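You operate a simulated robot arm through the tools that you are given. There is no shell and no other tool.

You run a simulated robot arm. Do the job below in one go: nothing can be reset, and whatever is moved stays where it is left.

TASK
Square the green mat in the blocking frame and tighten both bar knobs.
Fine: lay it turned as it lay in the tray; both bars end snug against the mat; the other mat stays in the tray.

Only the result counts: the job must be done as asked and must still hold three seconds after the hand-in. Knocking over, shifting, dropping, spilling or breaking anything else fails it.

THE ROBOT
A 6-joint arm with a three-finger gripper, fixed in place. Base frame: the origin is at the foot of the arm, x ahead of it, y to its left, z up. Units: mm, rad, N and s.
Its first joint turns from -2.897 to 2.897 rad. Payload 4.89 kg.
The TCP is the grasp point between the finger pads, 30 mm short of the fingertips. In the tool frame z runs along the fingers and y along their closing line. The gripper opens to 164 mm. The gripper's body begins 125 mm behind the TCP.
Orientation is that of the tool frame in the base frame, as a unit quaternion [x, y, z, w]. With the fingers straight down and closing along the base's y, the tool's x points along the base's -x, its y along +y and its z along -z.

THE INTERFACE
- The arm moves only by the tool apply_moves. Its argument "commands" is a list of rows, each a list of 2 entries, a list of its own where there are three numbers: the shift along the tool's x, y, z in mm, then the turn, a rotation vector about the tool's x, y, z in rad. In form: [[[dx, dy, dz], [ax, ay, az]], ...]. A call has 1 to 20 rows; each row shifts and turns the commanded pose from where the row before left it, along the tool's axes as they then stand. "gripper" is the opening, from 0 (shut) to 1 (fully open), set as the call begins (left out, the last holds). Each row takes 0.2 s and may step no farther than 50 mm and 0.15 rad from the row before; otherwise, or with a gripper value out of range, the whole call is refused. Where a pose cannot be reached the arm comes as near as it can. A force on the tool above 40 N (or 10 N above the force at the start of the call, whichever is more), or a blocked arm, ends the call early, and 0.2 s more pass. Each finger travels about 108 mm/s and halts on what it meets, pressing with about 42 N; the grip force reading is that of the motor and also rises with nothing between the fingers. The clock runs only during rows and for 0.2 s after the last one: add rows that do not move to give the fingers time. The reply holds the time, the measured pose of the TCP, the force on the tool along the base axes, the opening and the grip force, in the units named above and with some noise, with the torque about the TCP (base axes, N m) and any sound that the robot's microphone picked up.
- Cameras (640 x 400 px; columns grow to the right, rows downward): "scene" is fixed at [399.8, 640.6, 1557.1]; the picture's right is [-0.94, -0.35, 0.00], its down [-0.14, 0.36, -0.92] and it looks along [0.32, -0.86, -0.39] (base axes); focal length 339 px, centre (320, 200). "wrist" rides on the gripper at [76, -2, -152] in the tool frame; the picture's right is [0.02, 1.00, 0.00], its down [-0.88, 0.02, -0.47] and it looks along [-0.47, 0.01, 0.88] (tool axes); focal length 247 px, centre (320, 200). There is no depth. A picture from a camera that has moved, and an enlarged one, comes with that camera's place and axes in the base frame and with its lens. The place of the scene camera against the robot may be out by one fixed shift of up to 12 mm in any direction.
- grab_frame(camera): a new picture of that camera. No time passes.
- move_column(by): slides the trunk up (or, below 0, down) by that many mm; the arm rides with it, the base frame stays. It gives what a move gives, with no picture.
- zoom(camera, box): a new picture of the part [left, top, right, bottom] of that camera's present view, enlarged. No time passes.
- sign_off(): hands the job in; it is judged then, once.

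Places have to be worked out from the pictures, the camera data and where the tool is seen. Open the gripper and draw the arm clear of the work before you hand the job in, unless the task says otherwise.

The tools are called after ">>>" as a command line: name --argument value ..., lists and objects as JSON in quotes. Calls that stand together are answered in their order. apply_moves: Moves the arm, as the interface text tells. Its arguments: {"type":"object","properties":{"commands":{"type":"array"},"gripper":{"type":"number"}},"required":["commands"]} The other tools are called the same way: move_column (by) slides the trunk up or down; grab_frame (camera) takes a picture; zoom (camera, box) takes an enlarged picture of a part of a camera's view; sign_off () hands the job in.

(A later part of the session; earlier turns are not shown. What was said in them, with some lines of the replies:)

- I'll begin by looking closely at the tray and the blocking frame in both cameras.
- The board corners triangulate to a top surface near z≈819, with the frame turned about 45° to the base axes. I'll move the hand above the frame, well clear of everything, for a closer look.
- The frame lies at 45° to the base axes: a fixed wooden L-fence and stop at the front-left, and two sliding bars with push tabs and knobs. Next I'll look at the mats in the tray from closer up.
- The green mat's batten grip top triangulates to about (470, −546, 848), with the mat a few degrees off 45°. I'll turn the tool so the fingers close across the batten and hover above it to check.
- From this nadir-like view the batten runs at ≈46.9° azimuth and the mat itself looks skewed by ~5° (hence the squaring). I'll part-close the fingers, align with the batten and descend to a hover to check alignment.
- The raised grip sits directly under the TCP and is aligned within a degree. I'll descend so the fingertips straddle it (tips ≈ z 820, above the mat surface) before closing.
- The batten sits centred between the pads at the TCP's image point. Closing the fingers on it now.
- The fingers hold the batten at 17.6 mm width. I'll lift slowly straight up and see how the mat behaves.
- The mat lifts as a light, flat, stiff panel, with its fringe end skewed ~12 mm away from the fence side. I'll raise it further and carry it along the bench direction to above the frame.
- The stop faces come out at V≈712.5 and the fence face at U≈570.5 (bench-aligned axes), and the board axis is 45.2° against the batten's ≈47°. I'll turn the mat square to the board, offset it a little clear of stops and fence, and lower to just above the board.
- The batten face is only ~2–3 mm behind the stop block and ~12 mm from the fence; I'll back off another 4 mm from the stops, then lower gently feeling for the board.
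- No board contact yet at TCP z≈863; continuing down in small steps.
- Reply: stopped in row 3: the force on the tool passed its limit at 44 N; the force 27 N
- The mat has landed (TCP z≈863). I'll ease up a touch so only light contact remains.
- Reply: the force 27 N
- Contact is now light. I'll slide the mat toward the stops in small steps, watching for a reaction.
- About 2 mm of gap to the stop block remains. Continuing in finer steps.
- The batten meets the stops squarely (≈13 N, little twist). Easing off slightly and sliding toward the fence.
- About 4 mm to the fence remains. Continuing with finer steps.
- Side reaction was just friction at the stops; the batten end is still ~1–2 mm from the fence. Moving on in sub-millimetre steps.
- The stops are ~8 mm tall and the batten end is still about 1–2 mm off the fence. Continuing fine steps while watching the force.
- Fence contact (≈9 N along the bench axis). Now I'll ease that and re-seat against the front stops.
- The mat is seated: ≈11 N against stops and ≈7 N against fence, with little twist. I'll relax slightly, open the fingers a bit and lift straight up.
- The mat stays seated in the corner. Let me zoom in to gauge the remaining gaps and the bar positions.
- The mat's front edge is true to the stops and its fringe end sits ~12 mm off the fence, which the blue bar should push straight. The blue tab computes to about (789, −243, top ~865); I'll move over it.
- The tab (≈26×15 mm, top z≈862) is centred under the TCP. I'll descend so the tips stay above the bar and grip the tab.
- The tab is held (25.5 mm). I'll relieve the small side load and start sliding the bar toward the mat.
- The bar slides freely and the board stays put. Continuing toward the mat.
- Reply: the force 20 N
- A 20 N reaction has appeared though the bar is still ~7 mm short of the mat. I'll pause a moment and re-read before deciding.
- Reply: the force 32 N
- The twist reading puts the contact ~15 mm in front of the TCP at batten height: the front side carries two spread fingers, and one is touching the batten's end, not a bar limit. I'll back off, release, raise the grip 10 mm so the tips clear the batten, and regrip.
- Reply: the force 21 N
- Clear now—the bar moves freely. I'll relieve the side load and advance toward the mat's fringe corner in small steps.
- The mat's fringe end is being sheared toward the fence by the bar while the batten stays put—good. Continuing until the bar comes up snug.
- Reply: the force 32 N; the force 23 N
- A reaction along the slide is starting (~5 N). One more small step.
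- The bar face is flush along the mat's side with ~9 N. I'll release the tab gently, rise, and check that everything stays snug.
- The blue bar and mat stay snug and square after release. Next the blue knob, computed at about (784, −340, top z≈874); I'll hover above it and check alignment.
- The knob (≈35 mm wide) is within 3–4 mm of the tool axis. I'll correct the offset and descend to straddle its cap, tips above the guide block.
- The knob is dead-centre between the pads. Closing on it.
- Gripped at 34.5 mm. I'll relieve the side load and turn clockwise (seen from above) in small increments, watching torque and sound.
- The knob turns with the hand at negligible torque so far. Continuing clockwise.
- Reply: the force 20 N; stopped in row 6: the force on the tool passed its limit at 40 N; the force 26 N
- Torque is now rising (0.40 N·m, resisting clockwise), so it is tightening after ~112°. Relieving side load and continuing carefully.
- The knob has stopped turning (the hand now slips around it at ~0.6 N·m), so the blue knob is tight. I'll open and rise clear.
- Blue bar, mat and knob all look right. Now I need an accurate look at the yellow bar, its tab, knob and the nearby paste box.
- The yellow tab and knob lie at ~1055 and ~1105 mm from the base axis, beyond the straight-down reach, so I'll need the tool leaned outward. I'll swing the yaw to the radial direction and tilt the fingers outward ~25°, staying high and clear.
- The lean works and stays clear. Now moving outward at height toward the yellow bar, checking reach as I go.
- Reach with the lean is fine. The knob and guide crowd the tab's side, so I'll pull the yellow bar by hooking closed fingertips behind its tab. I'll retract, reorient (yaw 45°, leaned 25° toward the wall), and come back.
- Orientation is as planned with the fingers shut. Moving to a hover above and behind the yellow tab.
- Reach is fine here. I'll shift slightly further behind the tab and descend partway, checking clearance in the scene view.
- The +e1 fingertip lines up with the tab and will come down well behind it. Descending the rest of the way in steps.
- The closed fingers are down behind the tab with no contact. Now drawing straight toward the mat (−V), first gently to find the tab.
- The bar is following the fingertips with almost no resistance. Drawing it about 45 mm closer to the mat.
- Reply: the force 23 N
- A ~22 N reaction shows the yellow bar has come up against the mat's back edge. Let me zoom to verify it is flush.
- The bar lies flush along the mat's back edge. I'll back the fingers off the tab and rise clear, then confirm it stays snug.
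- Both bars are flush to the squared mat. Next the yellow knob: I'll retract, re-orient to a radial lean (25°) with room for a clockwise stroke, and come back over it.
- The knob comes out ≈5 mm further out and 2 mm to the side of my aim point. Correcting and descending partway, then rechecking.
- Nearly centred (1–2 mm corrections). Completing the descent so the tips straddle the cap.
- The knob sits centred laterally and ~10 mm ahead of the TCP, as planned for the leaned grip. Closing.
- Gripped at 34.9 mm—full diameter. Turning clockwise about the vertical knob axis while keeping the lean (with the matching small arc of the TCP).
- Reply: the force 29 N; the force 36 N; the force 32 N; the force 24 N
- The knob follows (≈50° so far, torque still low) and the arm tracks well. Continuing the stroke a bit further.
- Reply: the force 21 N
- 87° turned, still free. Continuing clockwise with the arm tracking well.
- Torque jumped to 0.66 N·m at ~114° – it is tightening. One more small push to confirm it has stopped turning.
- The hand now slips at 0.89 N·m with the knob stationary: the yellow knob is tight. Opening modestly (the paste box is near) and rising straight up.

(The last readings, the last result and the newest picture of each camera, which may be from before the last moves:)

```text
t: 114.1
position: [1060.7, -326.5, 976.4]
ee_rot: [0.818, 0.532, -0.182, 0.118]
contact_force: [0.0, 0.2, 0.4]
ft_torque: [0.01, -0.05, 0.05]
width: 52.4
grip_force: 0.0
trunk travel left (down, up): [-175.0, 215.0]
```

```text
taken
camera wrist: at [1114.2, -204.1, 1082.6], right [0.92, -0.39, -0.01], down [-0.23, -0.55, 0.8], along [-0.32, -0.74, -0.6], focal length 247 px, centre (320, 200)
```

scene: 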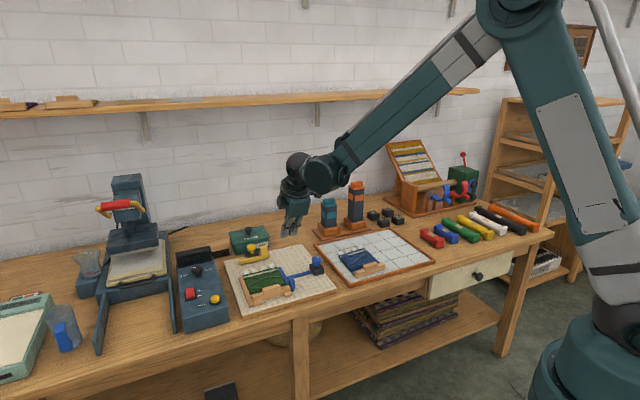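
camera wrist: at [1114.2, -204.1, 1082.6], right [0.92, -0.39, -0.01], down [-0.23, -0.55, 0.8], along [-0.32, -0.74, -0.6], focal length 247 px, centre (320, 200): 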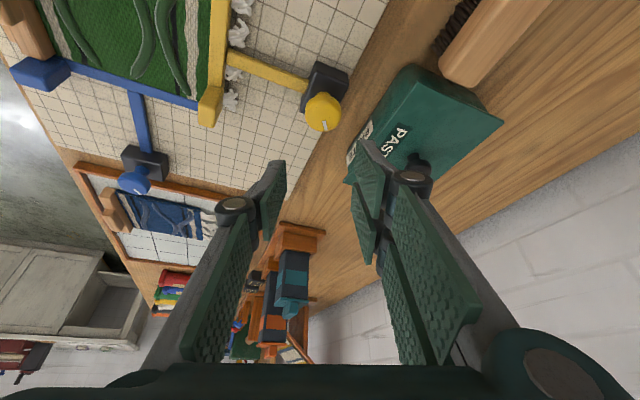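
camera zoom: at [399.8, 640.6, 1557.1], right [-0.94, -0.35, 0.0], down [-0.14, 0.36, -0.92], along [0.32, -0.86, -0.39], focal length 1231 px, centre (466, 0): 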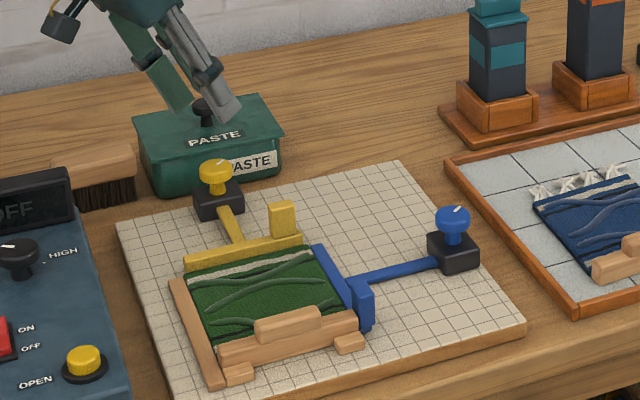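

Everything looks in place. I'll withdraw inward, unwind the yaw and lean, then inspect the frame from above.

>>> apply_moves --commands '[[[-16.9, 0, -36.2], [0, 0, 0]], [[-3.9, -39.1, 1.8], [0, 0, 0]], [[-3.9, -39.1, 1.8], [0, 0, 0]], [[-3.9, -39.1, 1.8], [0, 0, 0]], [[-3.9, -39.1, 1.8], [0, 0, 0]], [[0, 0, 0], [0, 0, 0]]]' --gripper 0.32

>>> apply_moves --commands '[[[0, 0, 0], [-0.0592, 0, -0.1269]], [[0, 0, 0], [-0.0592, 0, -0.1269]], [[0, 0, 0], [-0.0592, 0, -0.1269]], [[0, 0, 0], [-0.0592, 0, -0.1269]], [[0, 0, 0], [-0.0592, 0, -0.1269]], [[0, 0, 0], [-0.0592, 0, -0.1269]], [[0, 0, 0], [-0.0592, 0, -0.1269]], [[0, 0, 0], [-0.0592, 0, -0.1269]], [[0, 0, 0], [-0.0592, 0, -0.1269]], [[0, 0, 0], [-0.0592, 0, -0.1269]], [[0, 0, 0], [-0.0592, 0, -0.1269]], [[0, 0, 0], [-0.0592, 0, -0.1269]], [[0, 0, 0], [0, 0.109, 0]], [[0, 0, 0], [0, 0.109, 0]], [[0, 0, 0], [0, 0.109, 0]], [[0, 0, 0], [0, 0.109, 0]], [[0, 0, 0], [0, 0, 0]]]' --gripper 0.32

>>> grab_frame --camera "wrist"

```text
t: 115.5
position: [912.4, -277.9, 1015.1]
ee_rot: [0.819, 0.532, -0.182, 0.118]
contact_force: [-0.8, -0.2, -0.5]
ft_torque: [0.01, -0.04, 0.01]
width: 52.8
grip_force: 0.1
trunk travel left (down, up): [-175.0, 215.0]
```

```text
t: 119.1
position: [914.4, -278.9, 1014.7]
ee_rot: [0.154, 0.988, -0.001, -0.001]
contact_force: [0.4, -0.1, -0.4]
ft_torque: [0.01, 0.05, 0.01]
width: 52.5
grip_force: 0.1
trunk travel left (down, up): [-175.0, 215.0]
```

```text
taken
camera wrist: at [841.3, -258.3, 1168.2], right [0.28, 0.96, 0.0], down [0.85, -0.25, 0.47], along [0.45, -0.13, -0.88], focal length 247 px, centre (320, 200)
```

wrist: 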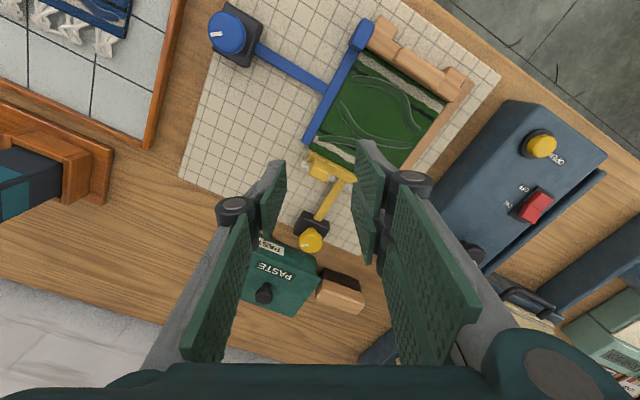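

>>> apply_moves --commands '[[[33.5, -0.3, -12], [0, 0, 0]], [[33.5, -0.3, -12], [0, 0, 0]], [[33.5, -0.3, -12], [0, 0, 0]], [[33.5, -0.3, -12], [0, 0, 0]], [[33.5, -0.3, -12], [0, 0, 0]], [[0, 0, 0], [0, 0, 0]]]' --gripper 0.6

>>> zoom --camera "wrist" --box '[220, 90, 420, 290]'

>>> zoom --camera "scene" --box '[230, 225, 330, 310]'

>>> grab_frame --camera "scene"

```text
t: 120.5
position: [754.3, -231.0, 1075.3]
ee_rot: [0.153, 0.988, -0.001, 0.0]
contact_force: [0.6, 0.4, 0.2]
ft_torque: [-0.04, -0.08, -0.02]
width: 98.3
grip_force: 0.0
trunk travel left (down, up): [-175.0, 215.0]
```

```text
2.00 times, centred on (320, 190) of wrist
camera zoom: at [681.5, -209.3, 1228.3], right [0.28, 0.96, 0.0], down [0.85, -0.25, 0.47], along [0.45, -0.13, -0.88], focal length 494 px, centre (320, 220)
```

zoom: 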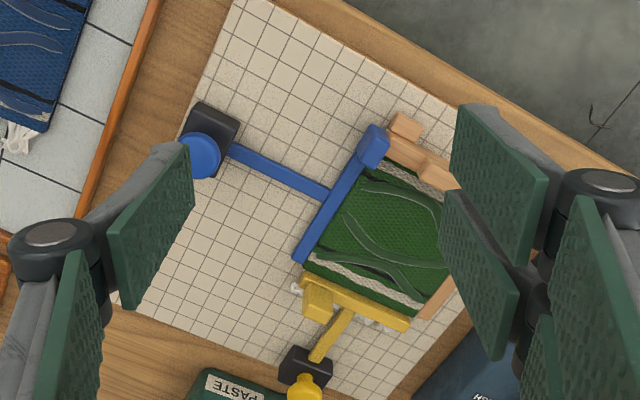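

```text
4.71 times, centred on (280, 268) of scene
camera zoom: at [399.8, 640.6, 1557.1], right [-0.94, -0.35, 0.0], down [-0.14, 0.36, -0.92], along [0.32, -0.86, -0.39], focal length 1593 px, centre (508, -118)
```

zoom: 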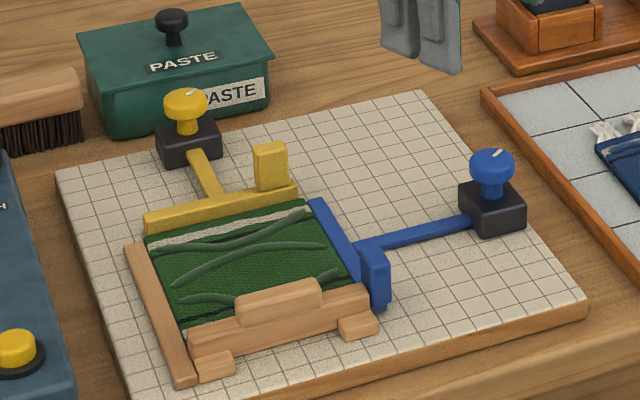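

```text
taken
```

scene: 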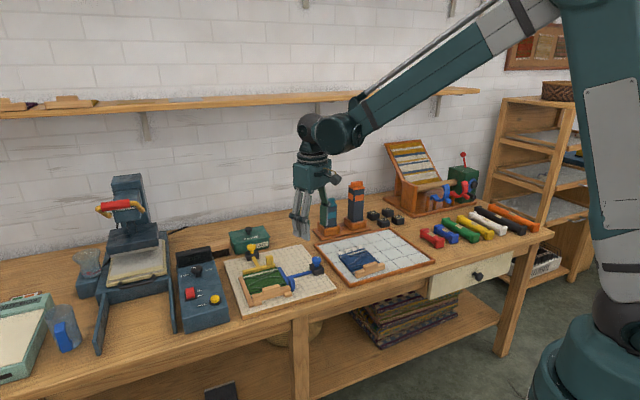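

The arm is clear. Let me zoom closely on the bar–mat contacts, stops and fence before handing in.

>>> zoom --camera "scene" --box '[255, 262, 305, 300]'

>>> zoom --camera "scene" --box '[250, 262, 285, 310]'

>>> zoom --camera "wrist" --box '[300, 140, 380, 220]'

>>> zoom --camera "wrist" --box '[300, 195, 390, 265]'

```text
10.53 times, centred on (280, 281) of scene
camera zoom: at [399.8, 640.6, 1557.1], right [-0.94, -0.35, 0.0], down [-0.14, 0.36, -0.92], along [0.32, -0.86, -0.39], focal length 3564 px, centre (741, -653)
```

zoom: 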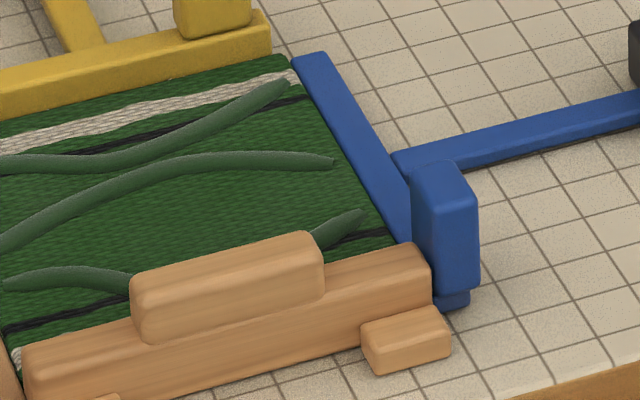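

```text
8.33 times, centred on (268, 286) of scene
camera zoom: at [399.8, 640.6, 1557.1], right [-0.94, -0.35, 0.0], down [-0.14, 0.36, -0.92], along [0.32, -0.86, -0.39], focal length 2822 px, centre (758, -517)
```

zoom: 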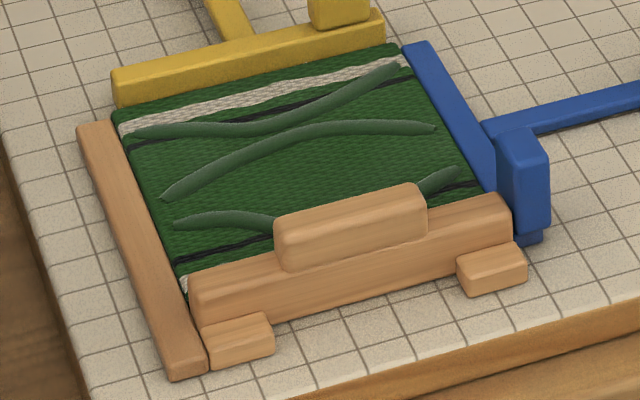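

```text
5.00 times, centred on (340, 180) of wrist
camera zoom: at [681.5, -209.3, 1228.3], right [0.28, 0.96, 0.0], down [0.85, -0.25, 0.47], along [0.45, -0.13, -0.88], focal length 1235 px, centre (220, 300)
```

zoom: 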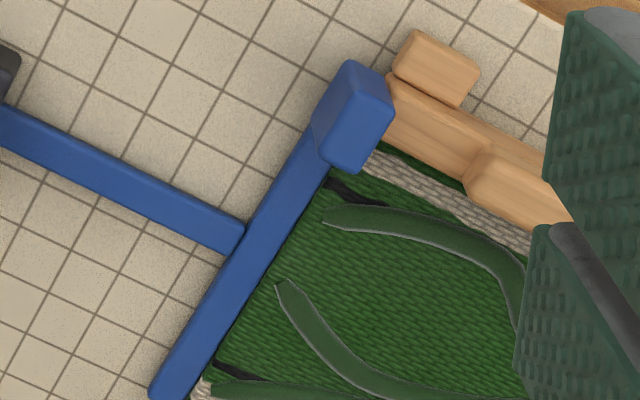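

```text
5.71 times, centred on (345, 230) of wrist
camera zoom: at [681.5, -209.3, 1228.3], right [0.28, 0.96, 0.0], down [0.85, -0.25, 0.47], along [0.45, -0.13, -0.88], focal length 1411 px, centre (177, 29)
```

zoom: 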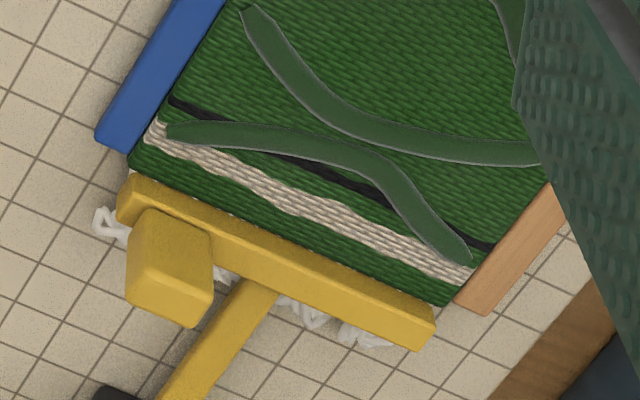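

From these angles the mat's thickness could hide a small gap at the yellow bar, so I'll take one near-vertical look at that edge with the hand high and empty.

>>> apply_moves --commands '[[[0, 0, 0], [0, 0, -0.1375]], [[0, 0, 0], [0, 0, -0.1375]], [[0, 0, 0], [0, 0, -0.1375]], [[0, 0, 0], [0, 0, -0.1375]], [[0, 0, 0], [0, 0, -0.1375]], [[0, 0, 0], [0, 0, -0.1375]], [[0, 0, 0], [0, 0, -0.1375]], [[0, 0, 0], [0, 0, -0.1375]], [[-20, -30.7, 20], [0, 0, 0]], [[-20, -30.7, 20], [0, 0, 0]], [[-20, -30.7, 20], [0, 0, 0]], [[-20, -30.7, 20], [0, 0, 0]], [[-20, -30.7, 20], [0, 0, 0]], [[0, 0, 0], [0, 0, 0]]]' --gripper 0.6

>>> grab_frame --camera "wrist"

>>> zoom --camera "wrist" --box '[250, 70, 390, 210]'

```text
t: 123.5
position: [931.8, -265.4, 976.9]
ee_rot: [-0.386, 0.923, 0.0, 0.0]
contact_force: [0.8, -0.4, -1.0]
ft_torque: [0.02, 0.09, 0.01]
width: 98.4
grip_force: 0.1
trunk travel left (down, up): [-175.0, 215.0]
```

```text
taken
camera wrist: at [880.1, -321.5, 1129.5], right [-0.73, 0.69, 0.0], down [0.61, 0.64, 0.47], along [0.32, 0.34, -0.88], focal length 247 px, centre (320, 200)
```

wrist: 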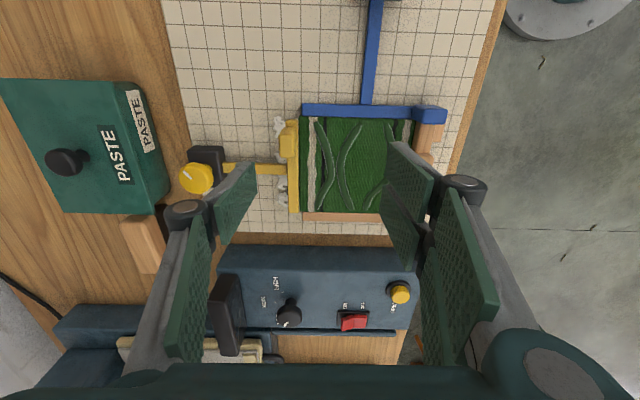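

```text
2.86 times, centred on (320, 140) of wrist
camera zoom: at [880.1, -321.5, 1129.5], right [-0.73, 0.69, 0.0], down [0.61, 0.64, 0.47], along [0.32, 0.34, -0.88], focal length 706 px, centre (320, 371)
```

zoom: 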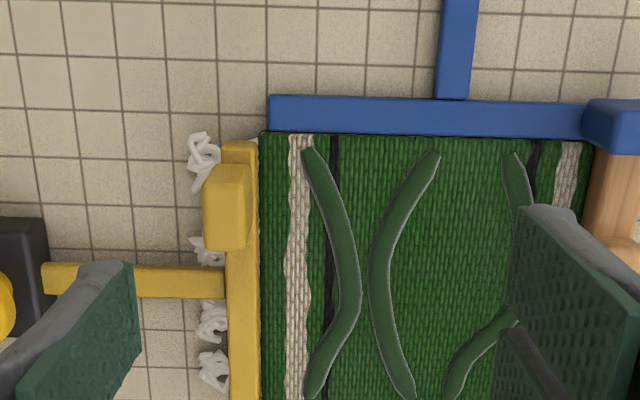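

>>> zoom --camera "wrist" --box '[280, 95, 330, 145]'

>>> zoom --camera "wrist" --box '[275, 165, 335, 230]'

>>> zoom --camera "wrist" --box '[380, 95, 460, 165]'

```text
8.00 times, centred on (305, 120) of wrist
camera zoom: at [880.1, -321.5, 1129.5], right [-0.73, 0.69, 0.0], down [0.61, 0.64, 0.47], along [0.32, 0.34, -0.88], focal length 1976 px, centre (440, 840)
```

zoom: 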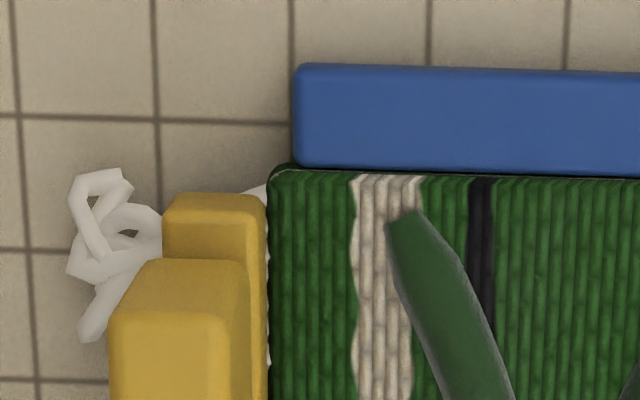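

```text
6.15 times, centred on (305, 198) of wrist
camera zoom: at [880.1, -321.5, 1129.5], right [-0.73, 0.69, 0.0], down [0.61, 0.64, 0.47], along [0.32, 0.34, -0.88], focal length 1520 px, centre (412, 215)
```

zoom: 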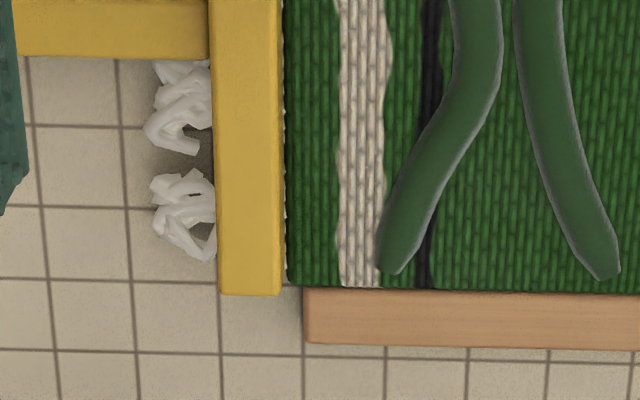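

```text
5.71 times, centred on (420, 130) of wrist
camera zoom: at [880.1, -321.5, 1129.5], right [-0.73, 0.69, 0.0], down [0.61, 0.64, 0.47], along [0.32, 0.34, -0.88], focal length 1411 px, centre (-251, 600)
```

zoom: 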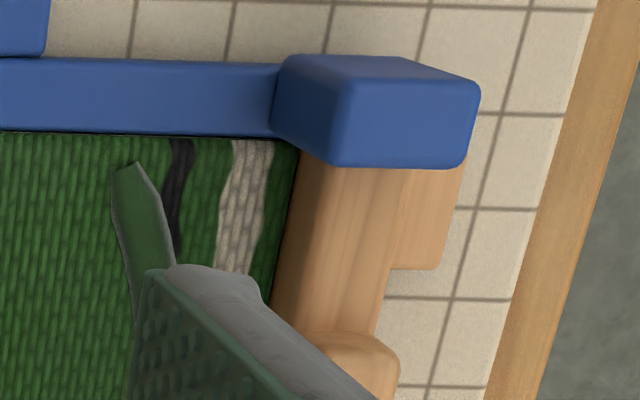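

The yellow bar is flush with the mat's back edge (≤0.5 mm). I'll slide the camera directly over the blue bar's face for the same vertical check.

>>> apply_moves --commands '[[[-24, 33, 0], [0, 0, 0]], [[-24, 33, 0], [0, 0, 0]], [[0, 0, 0], [0, 0, 0]]]' --gripper 0.6

>>> zoom --camera "wrist" --box '[220, 20, 420, 170]'

>>> zoom --camera "wrist" --box '[290, 45, 350, 95]'

>>> zoom --camera "wrist" --box '[220, 45, 280, 95]'

```text
t: 124.3
position: [917.5, -185.4, 977.2]
ee_rot: [-0.385, 0.923, 0.0, 0.0]
contact_force: [-0.2, 0.2, 0.1]
ft_torque: [-0.03, -0.04, -0.01]
width: 98.3
grip_force: 0.0
trunk travel left (down, up): [-175.0, 215.0]
```

```text
2.67 times, centred on (320, 95) of wrist
camera zoom: at [866.8, -241.6, 1129.9], right [-0.73, 0.69, 0.0], down [0.61, 0.64, 0.47], along [0.32, 0.34, -0.88], focal length 659 px, centre (320, 480)
```

zoom: 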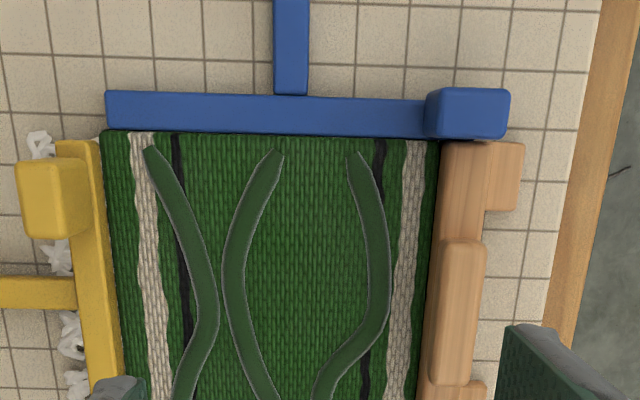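

```text
8.00 times, centred on (320, 70) of wrist
camera zoom: at [866.8, -241.6, 1129.9], right [-0.73, 0.69, 0.0], down [0.61, 0.64, 0.47], along [0.32, 0.34, -0.88], focal length 1976 px, centre (320, 1240)
```

zoom: 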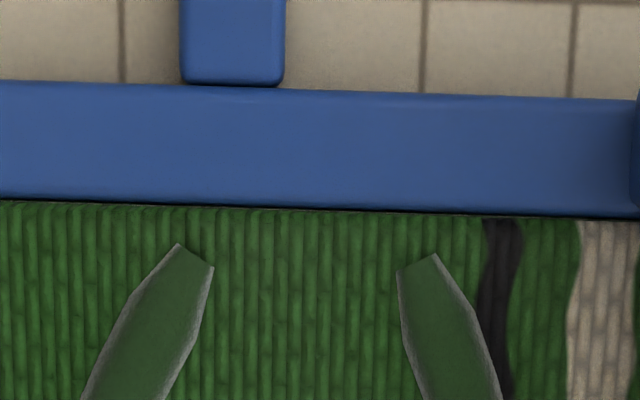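

```text
8.00 times, centred on (250, 70) of wrist
camera zoom: at [866.8, -241.6, 1129.9], right [-0.73, 0.69, 0.0], down [0.61, 0.64, 0.47], along [0.32, 0.34, -0.88], focal length 1976 px, centre (880, 1240)
```

zoom: 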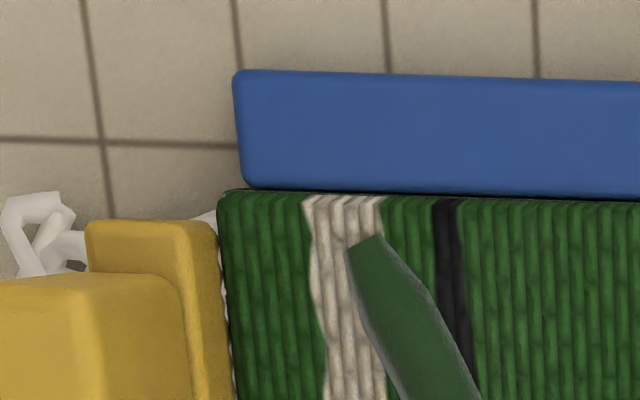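

Seen straight down, the blue bar also meets the mat's side with no board showing between. Gripper is open; I'll draw the arm well clear of the work.

>>> apply_moves --commands '[[[0, 0, -40], [0, 0, 0]], [[28, 28, -12], [0, 0, 0]], [[28, 28, -12], [0, 0, 0]], [[28, 28, -12], [0, 0, 0]], [[28, 28, -12], [0, 0, 0]], [[28, 28, -12], [0, 0, 0]], [[28, 28, -12], [0, 0, 0]], [[28, 28, -12], [0, 0, 0]], [[0, 0, 0], [0, 0, 0]], [[0, 0, 0], [0, 0, 0]]]' --gripper 1

>>> grab_frame --camera "scene"

>>> zoom --camera "scene" --box '[220, 220, 440, 330]'

```text
t: 126.5
position: [642.1, -188.5, 1098.1]
ee_rot: [-0.386, 0.923, 0.001, 0.0]
contact_force: [-1.6, -0.1, 0.4]
ft_torque: [-0.05, -0.15, 0.0]
width: 164.1
grip_force: 0.0
trunk travel left (down, up): [-175.0, 215.0]
```

```text
taken
```

scene: 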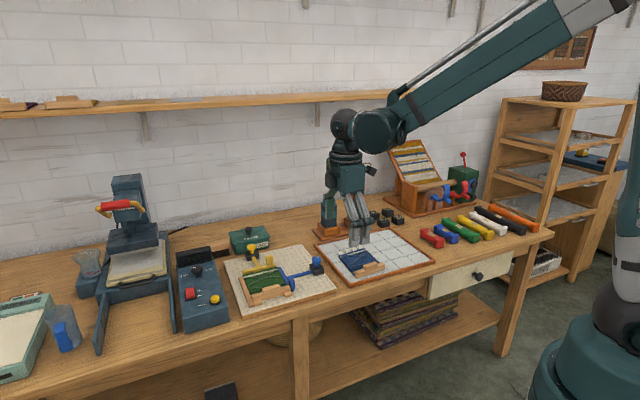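

```text
2.91 times, centred on (330, 275) of scene
camera zoom: at [399.8, 640.6, 1557.1], right [-0.94, -0.35, 0.0], down [-0.14, 0.36, -0.92], along [0.32, -0.86, -0.39], focal length 985 px, centre (291, -18)
```

zoom: 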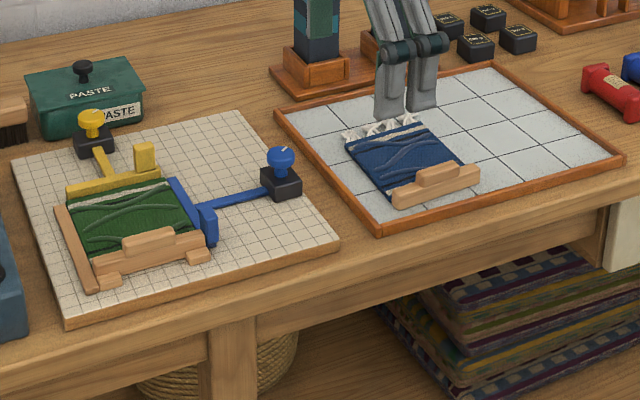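

The green mat is squared against the fence and stops, lying the way it did in the tray. Both bars are snug, both knobs are tight, and the blue mat has not moved from the tray. The hand is open and clear of the work, so I'm handing in.

>>> sign_off

```text
The job is handed in.
```

I squared the green mat in the blocking frame and tightened both bar knobs. The job is handed in, but I haven't seen the verdict.

- **Mat:** it sits against the fence and both front stops, turned as it lay in the tray with the batten at the front. It was skewed about 5° in the tray, and sliding in the blue bar straightened it.
- **Bars:** seen from straight above after tightening, both meet the mat with no board showing between. The yellow bar was within about 0.5 mm.
- **Knobs:** I turned each clockwise about 115–120° until it stopped turning and the fingers slipped on it. The torque was about 0.6 N·m on blue and 0.9 N·m on yellow.
- **Everything else:** the blue mat is still in the tray where it was, and nothing else looks moved.

While I slid the blue bar, one finger pressed on the end of the batten with about 29 N. I backed off and gripped higher, and the mat still looked seated afterwards.
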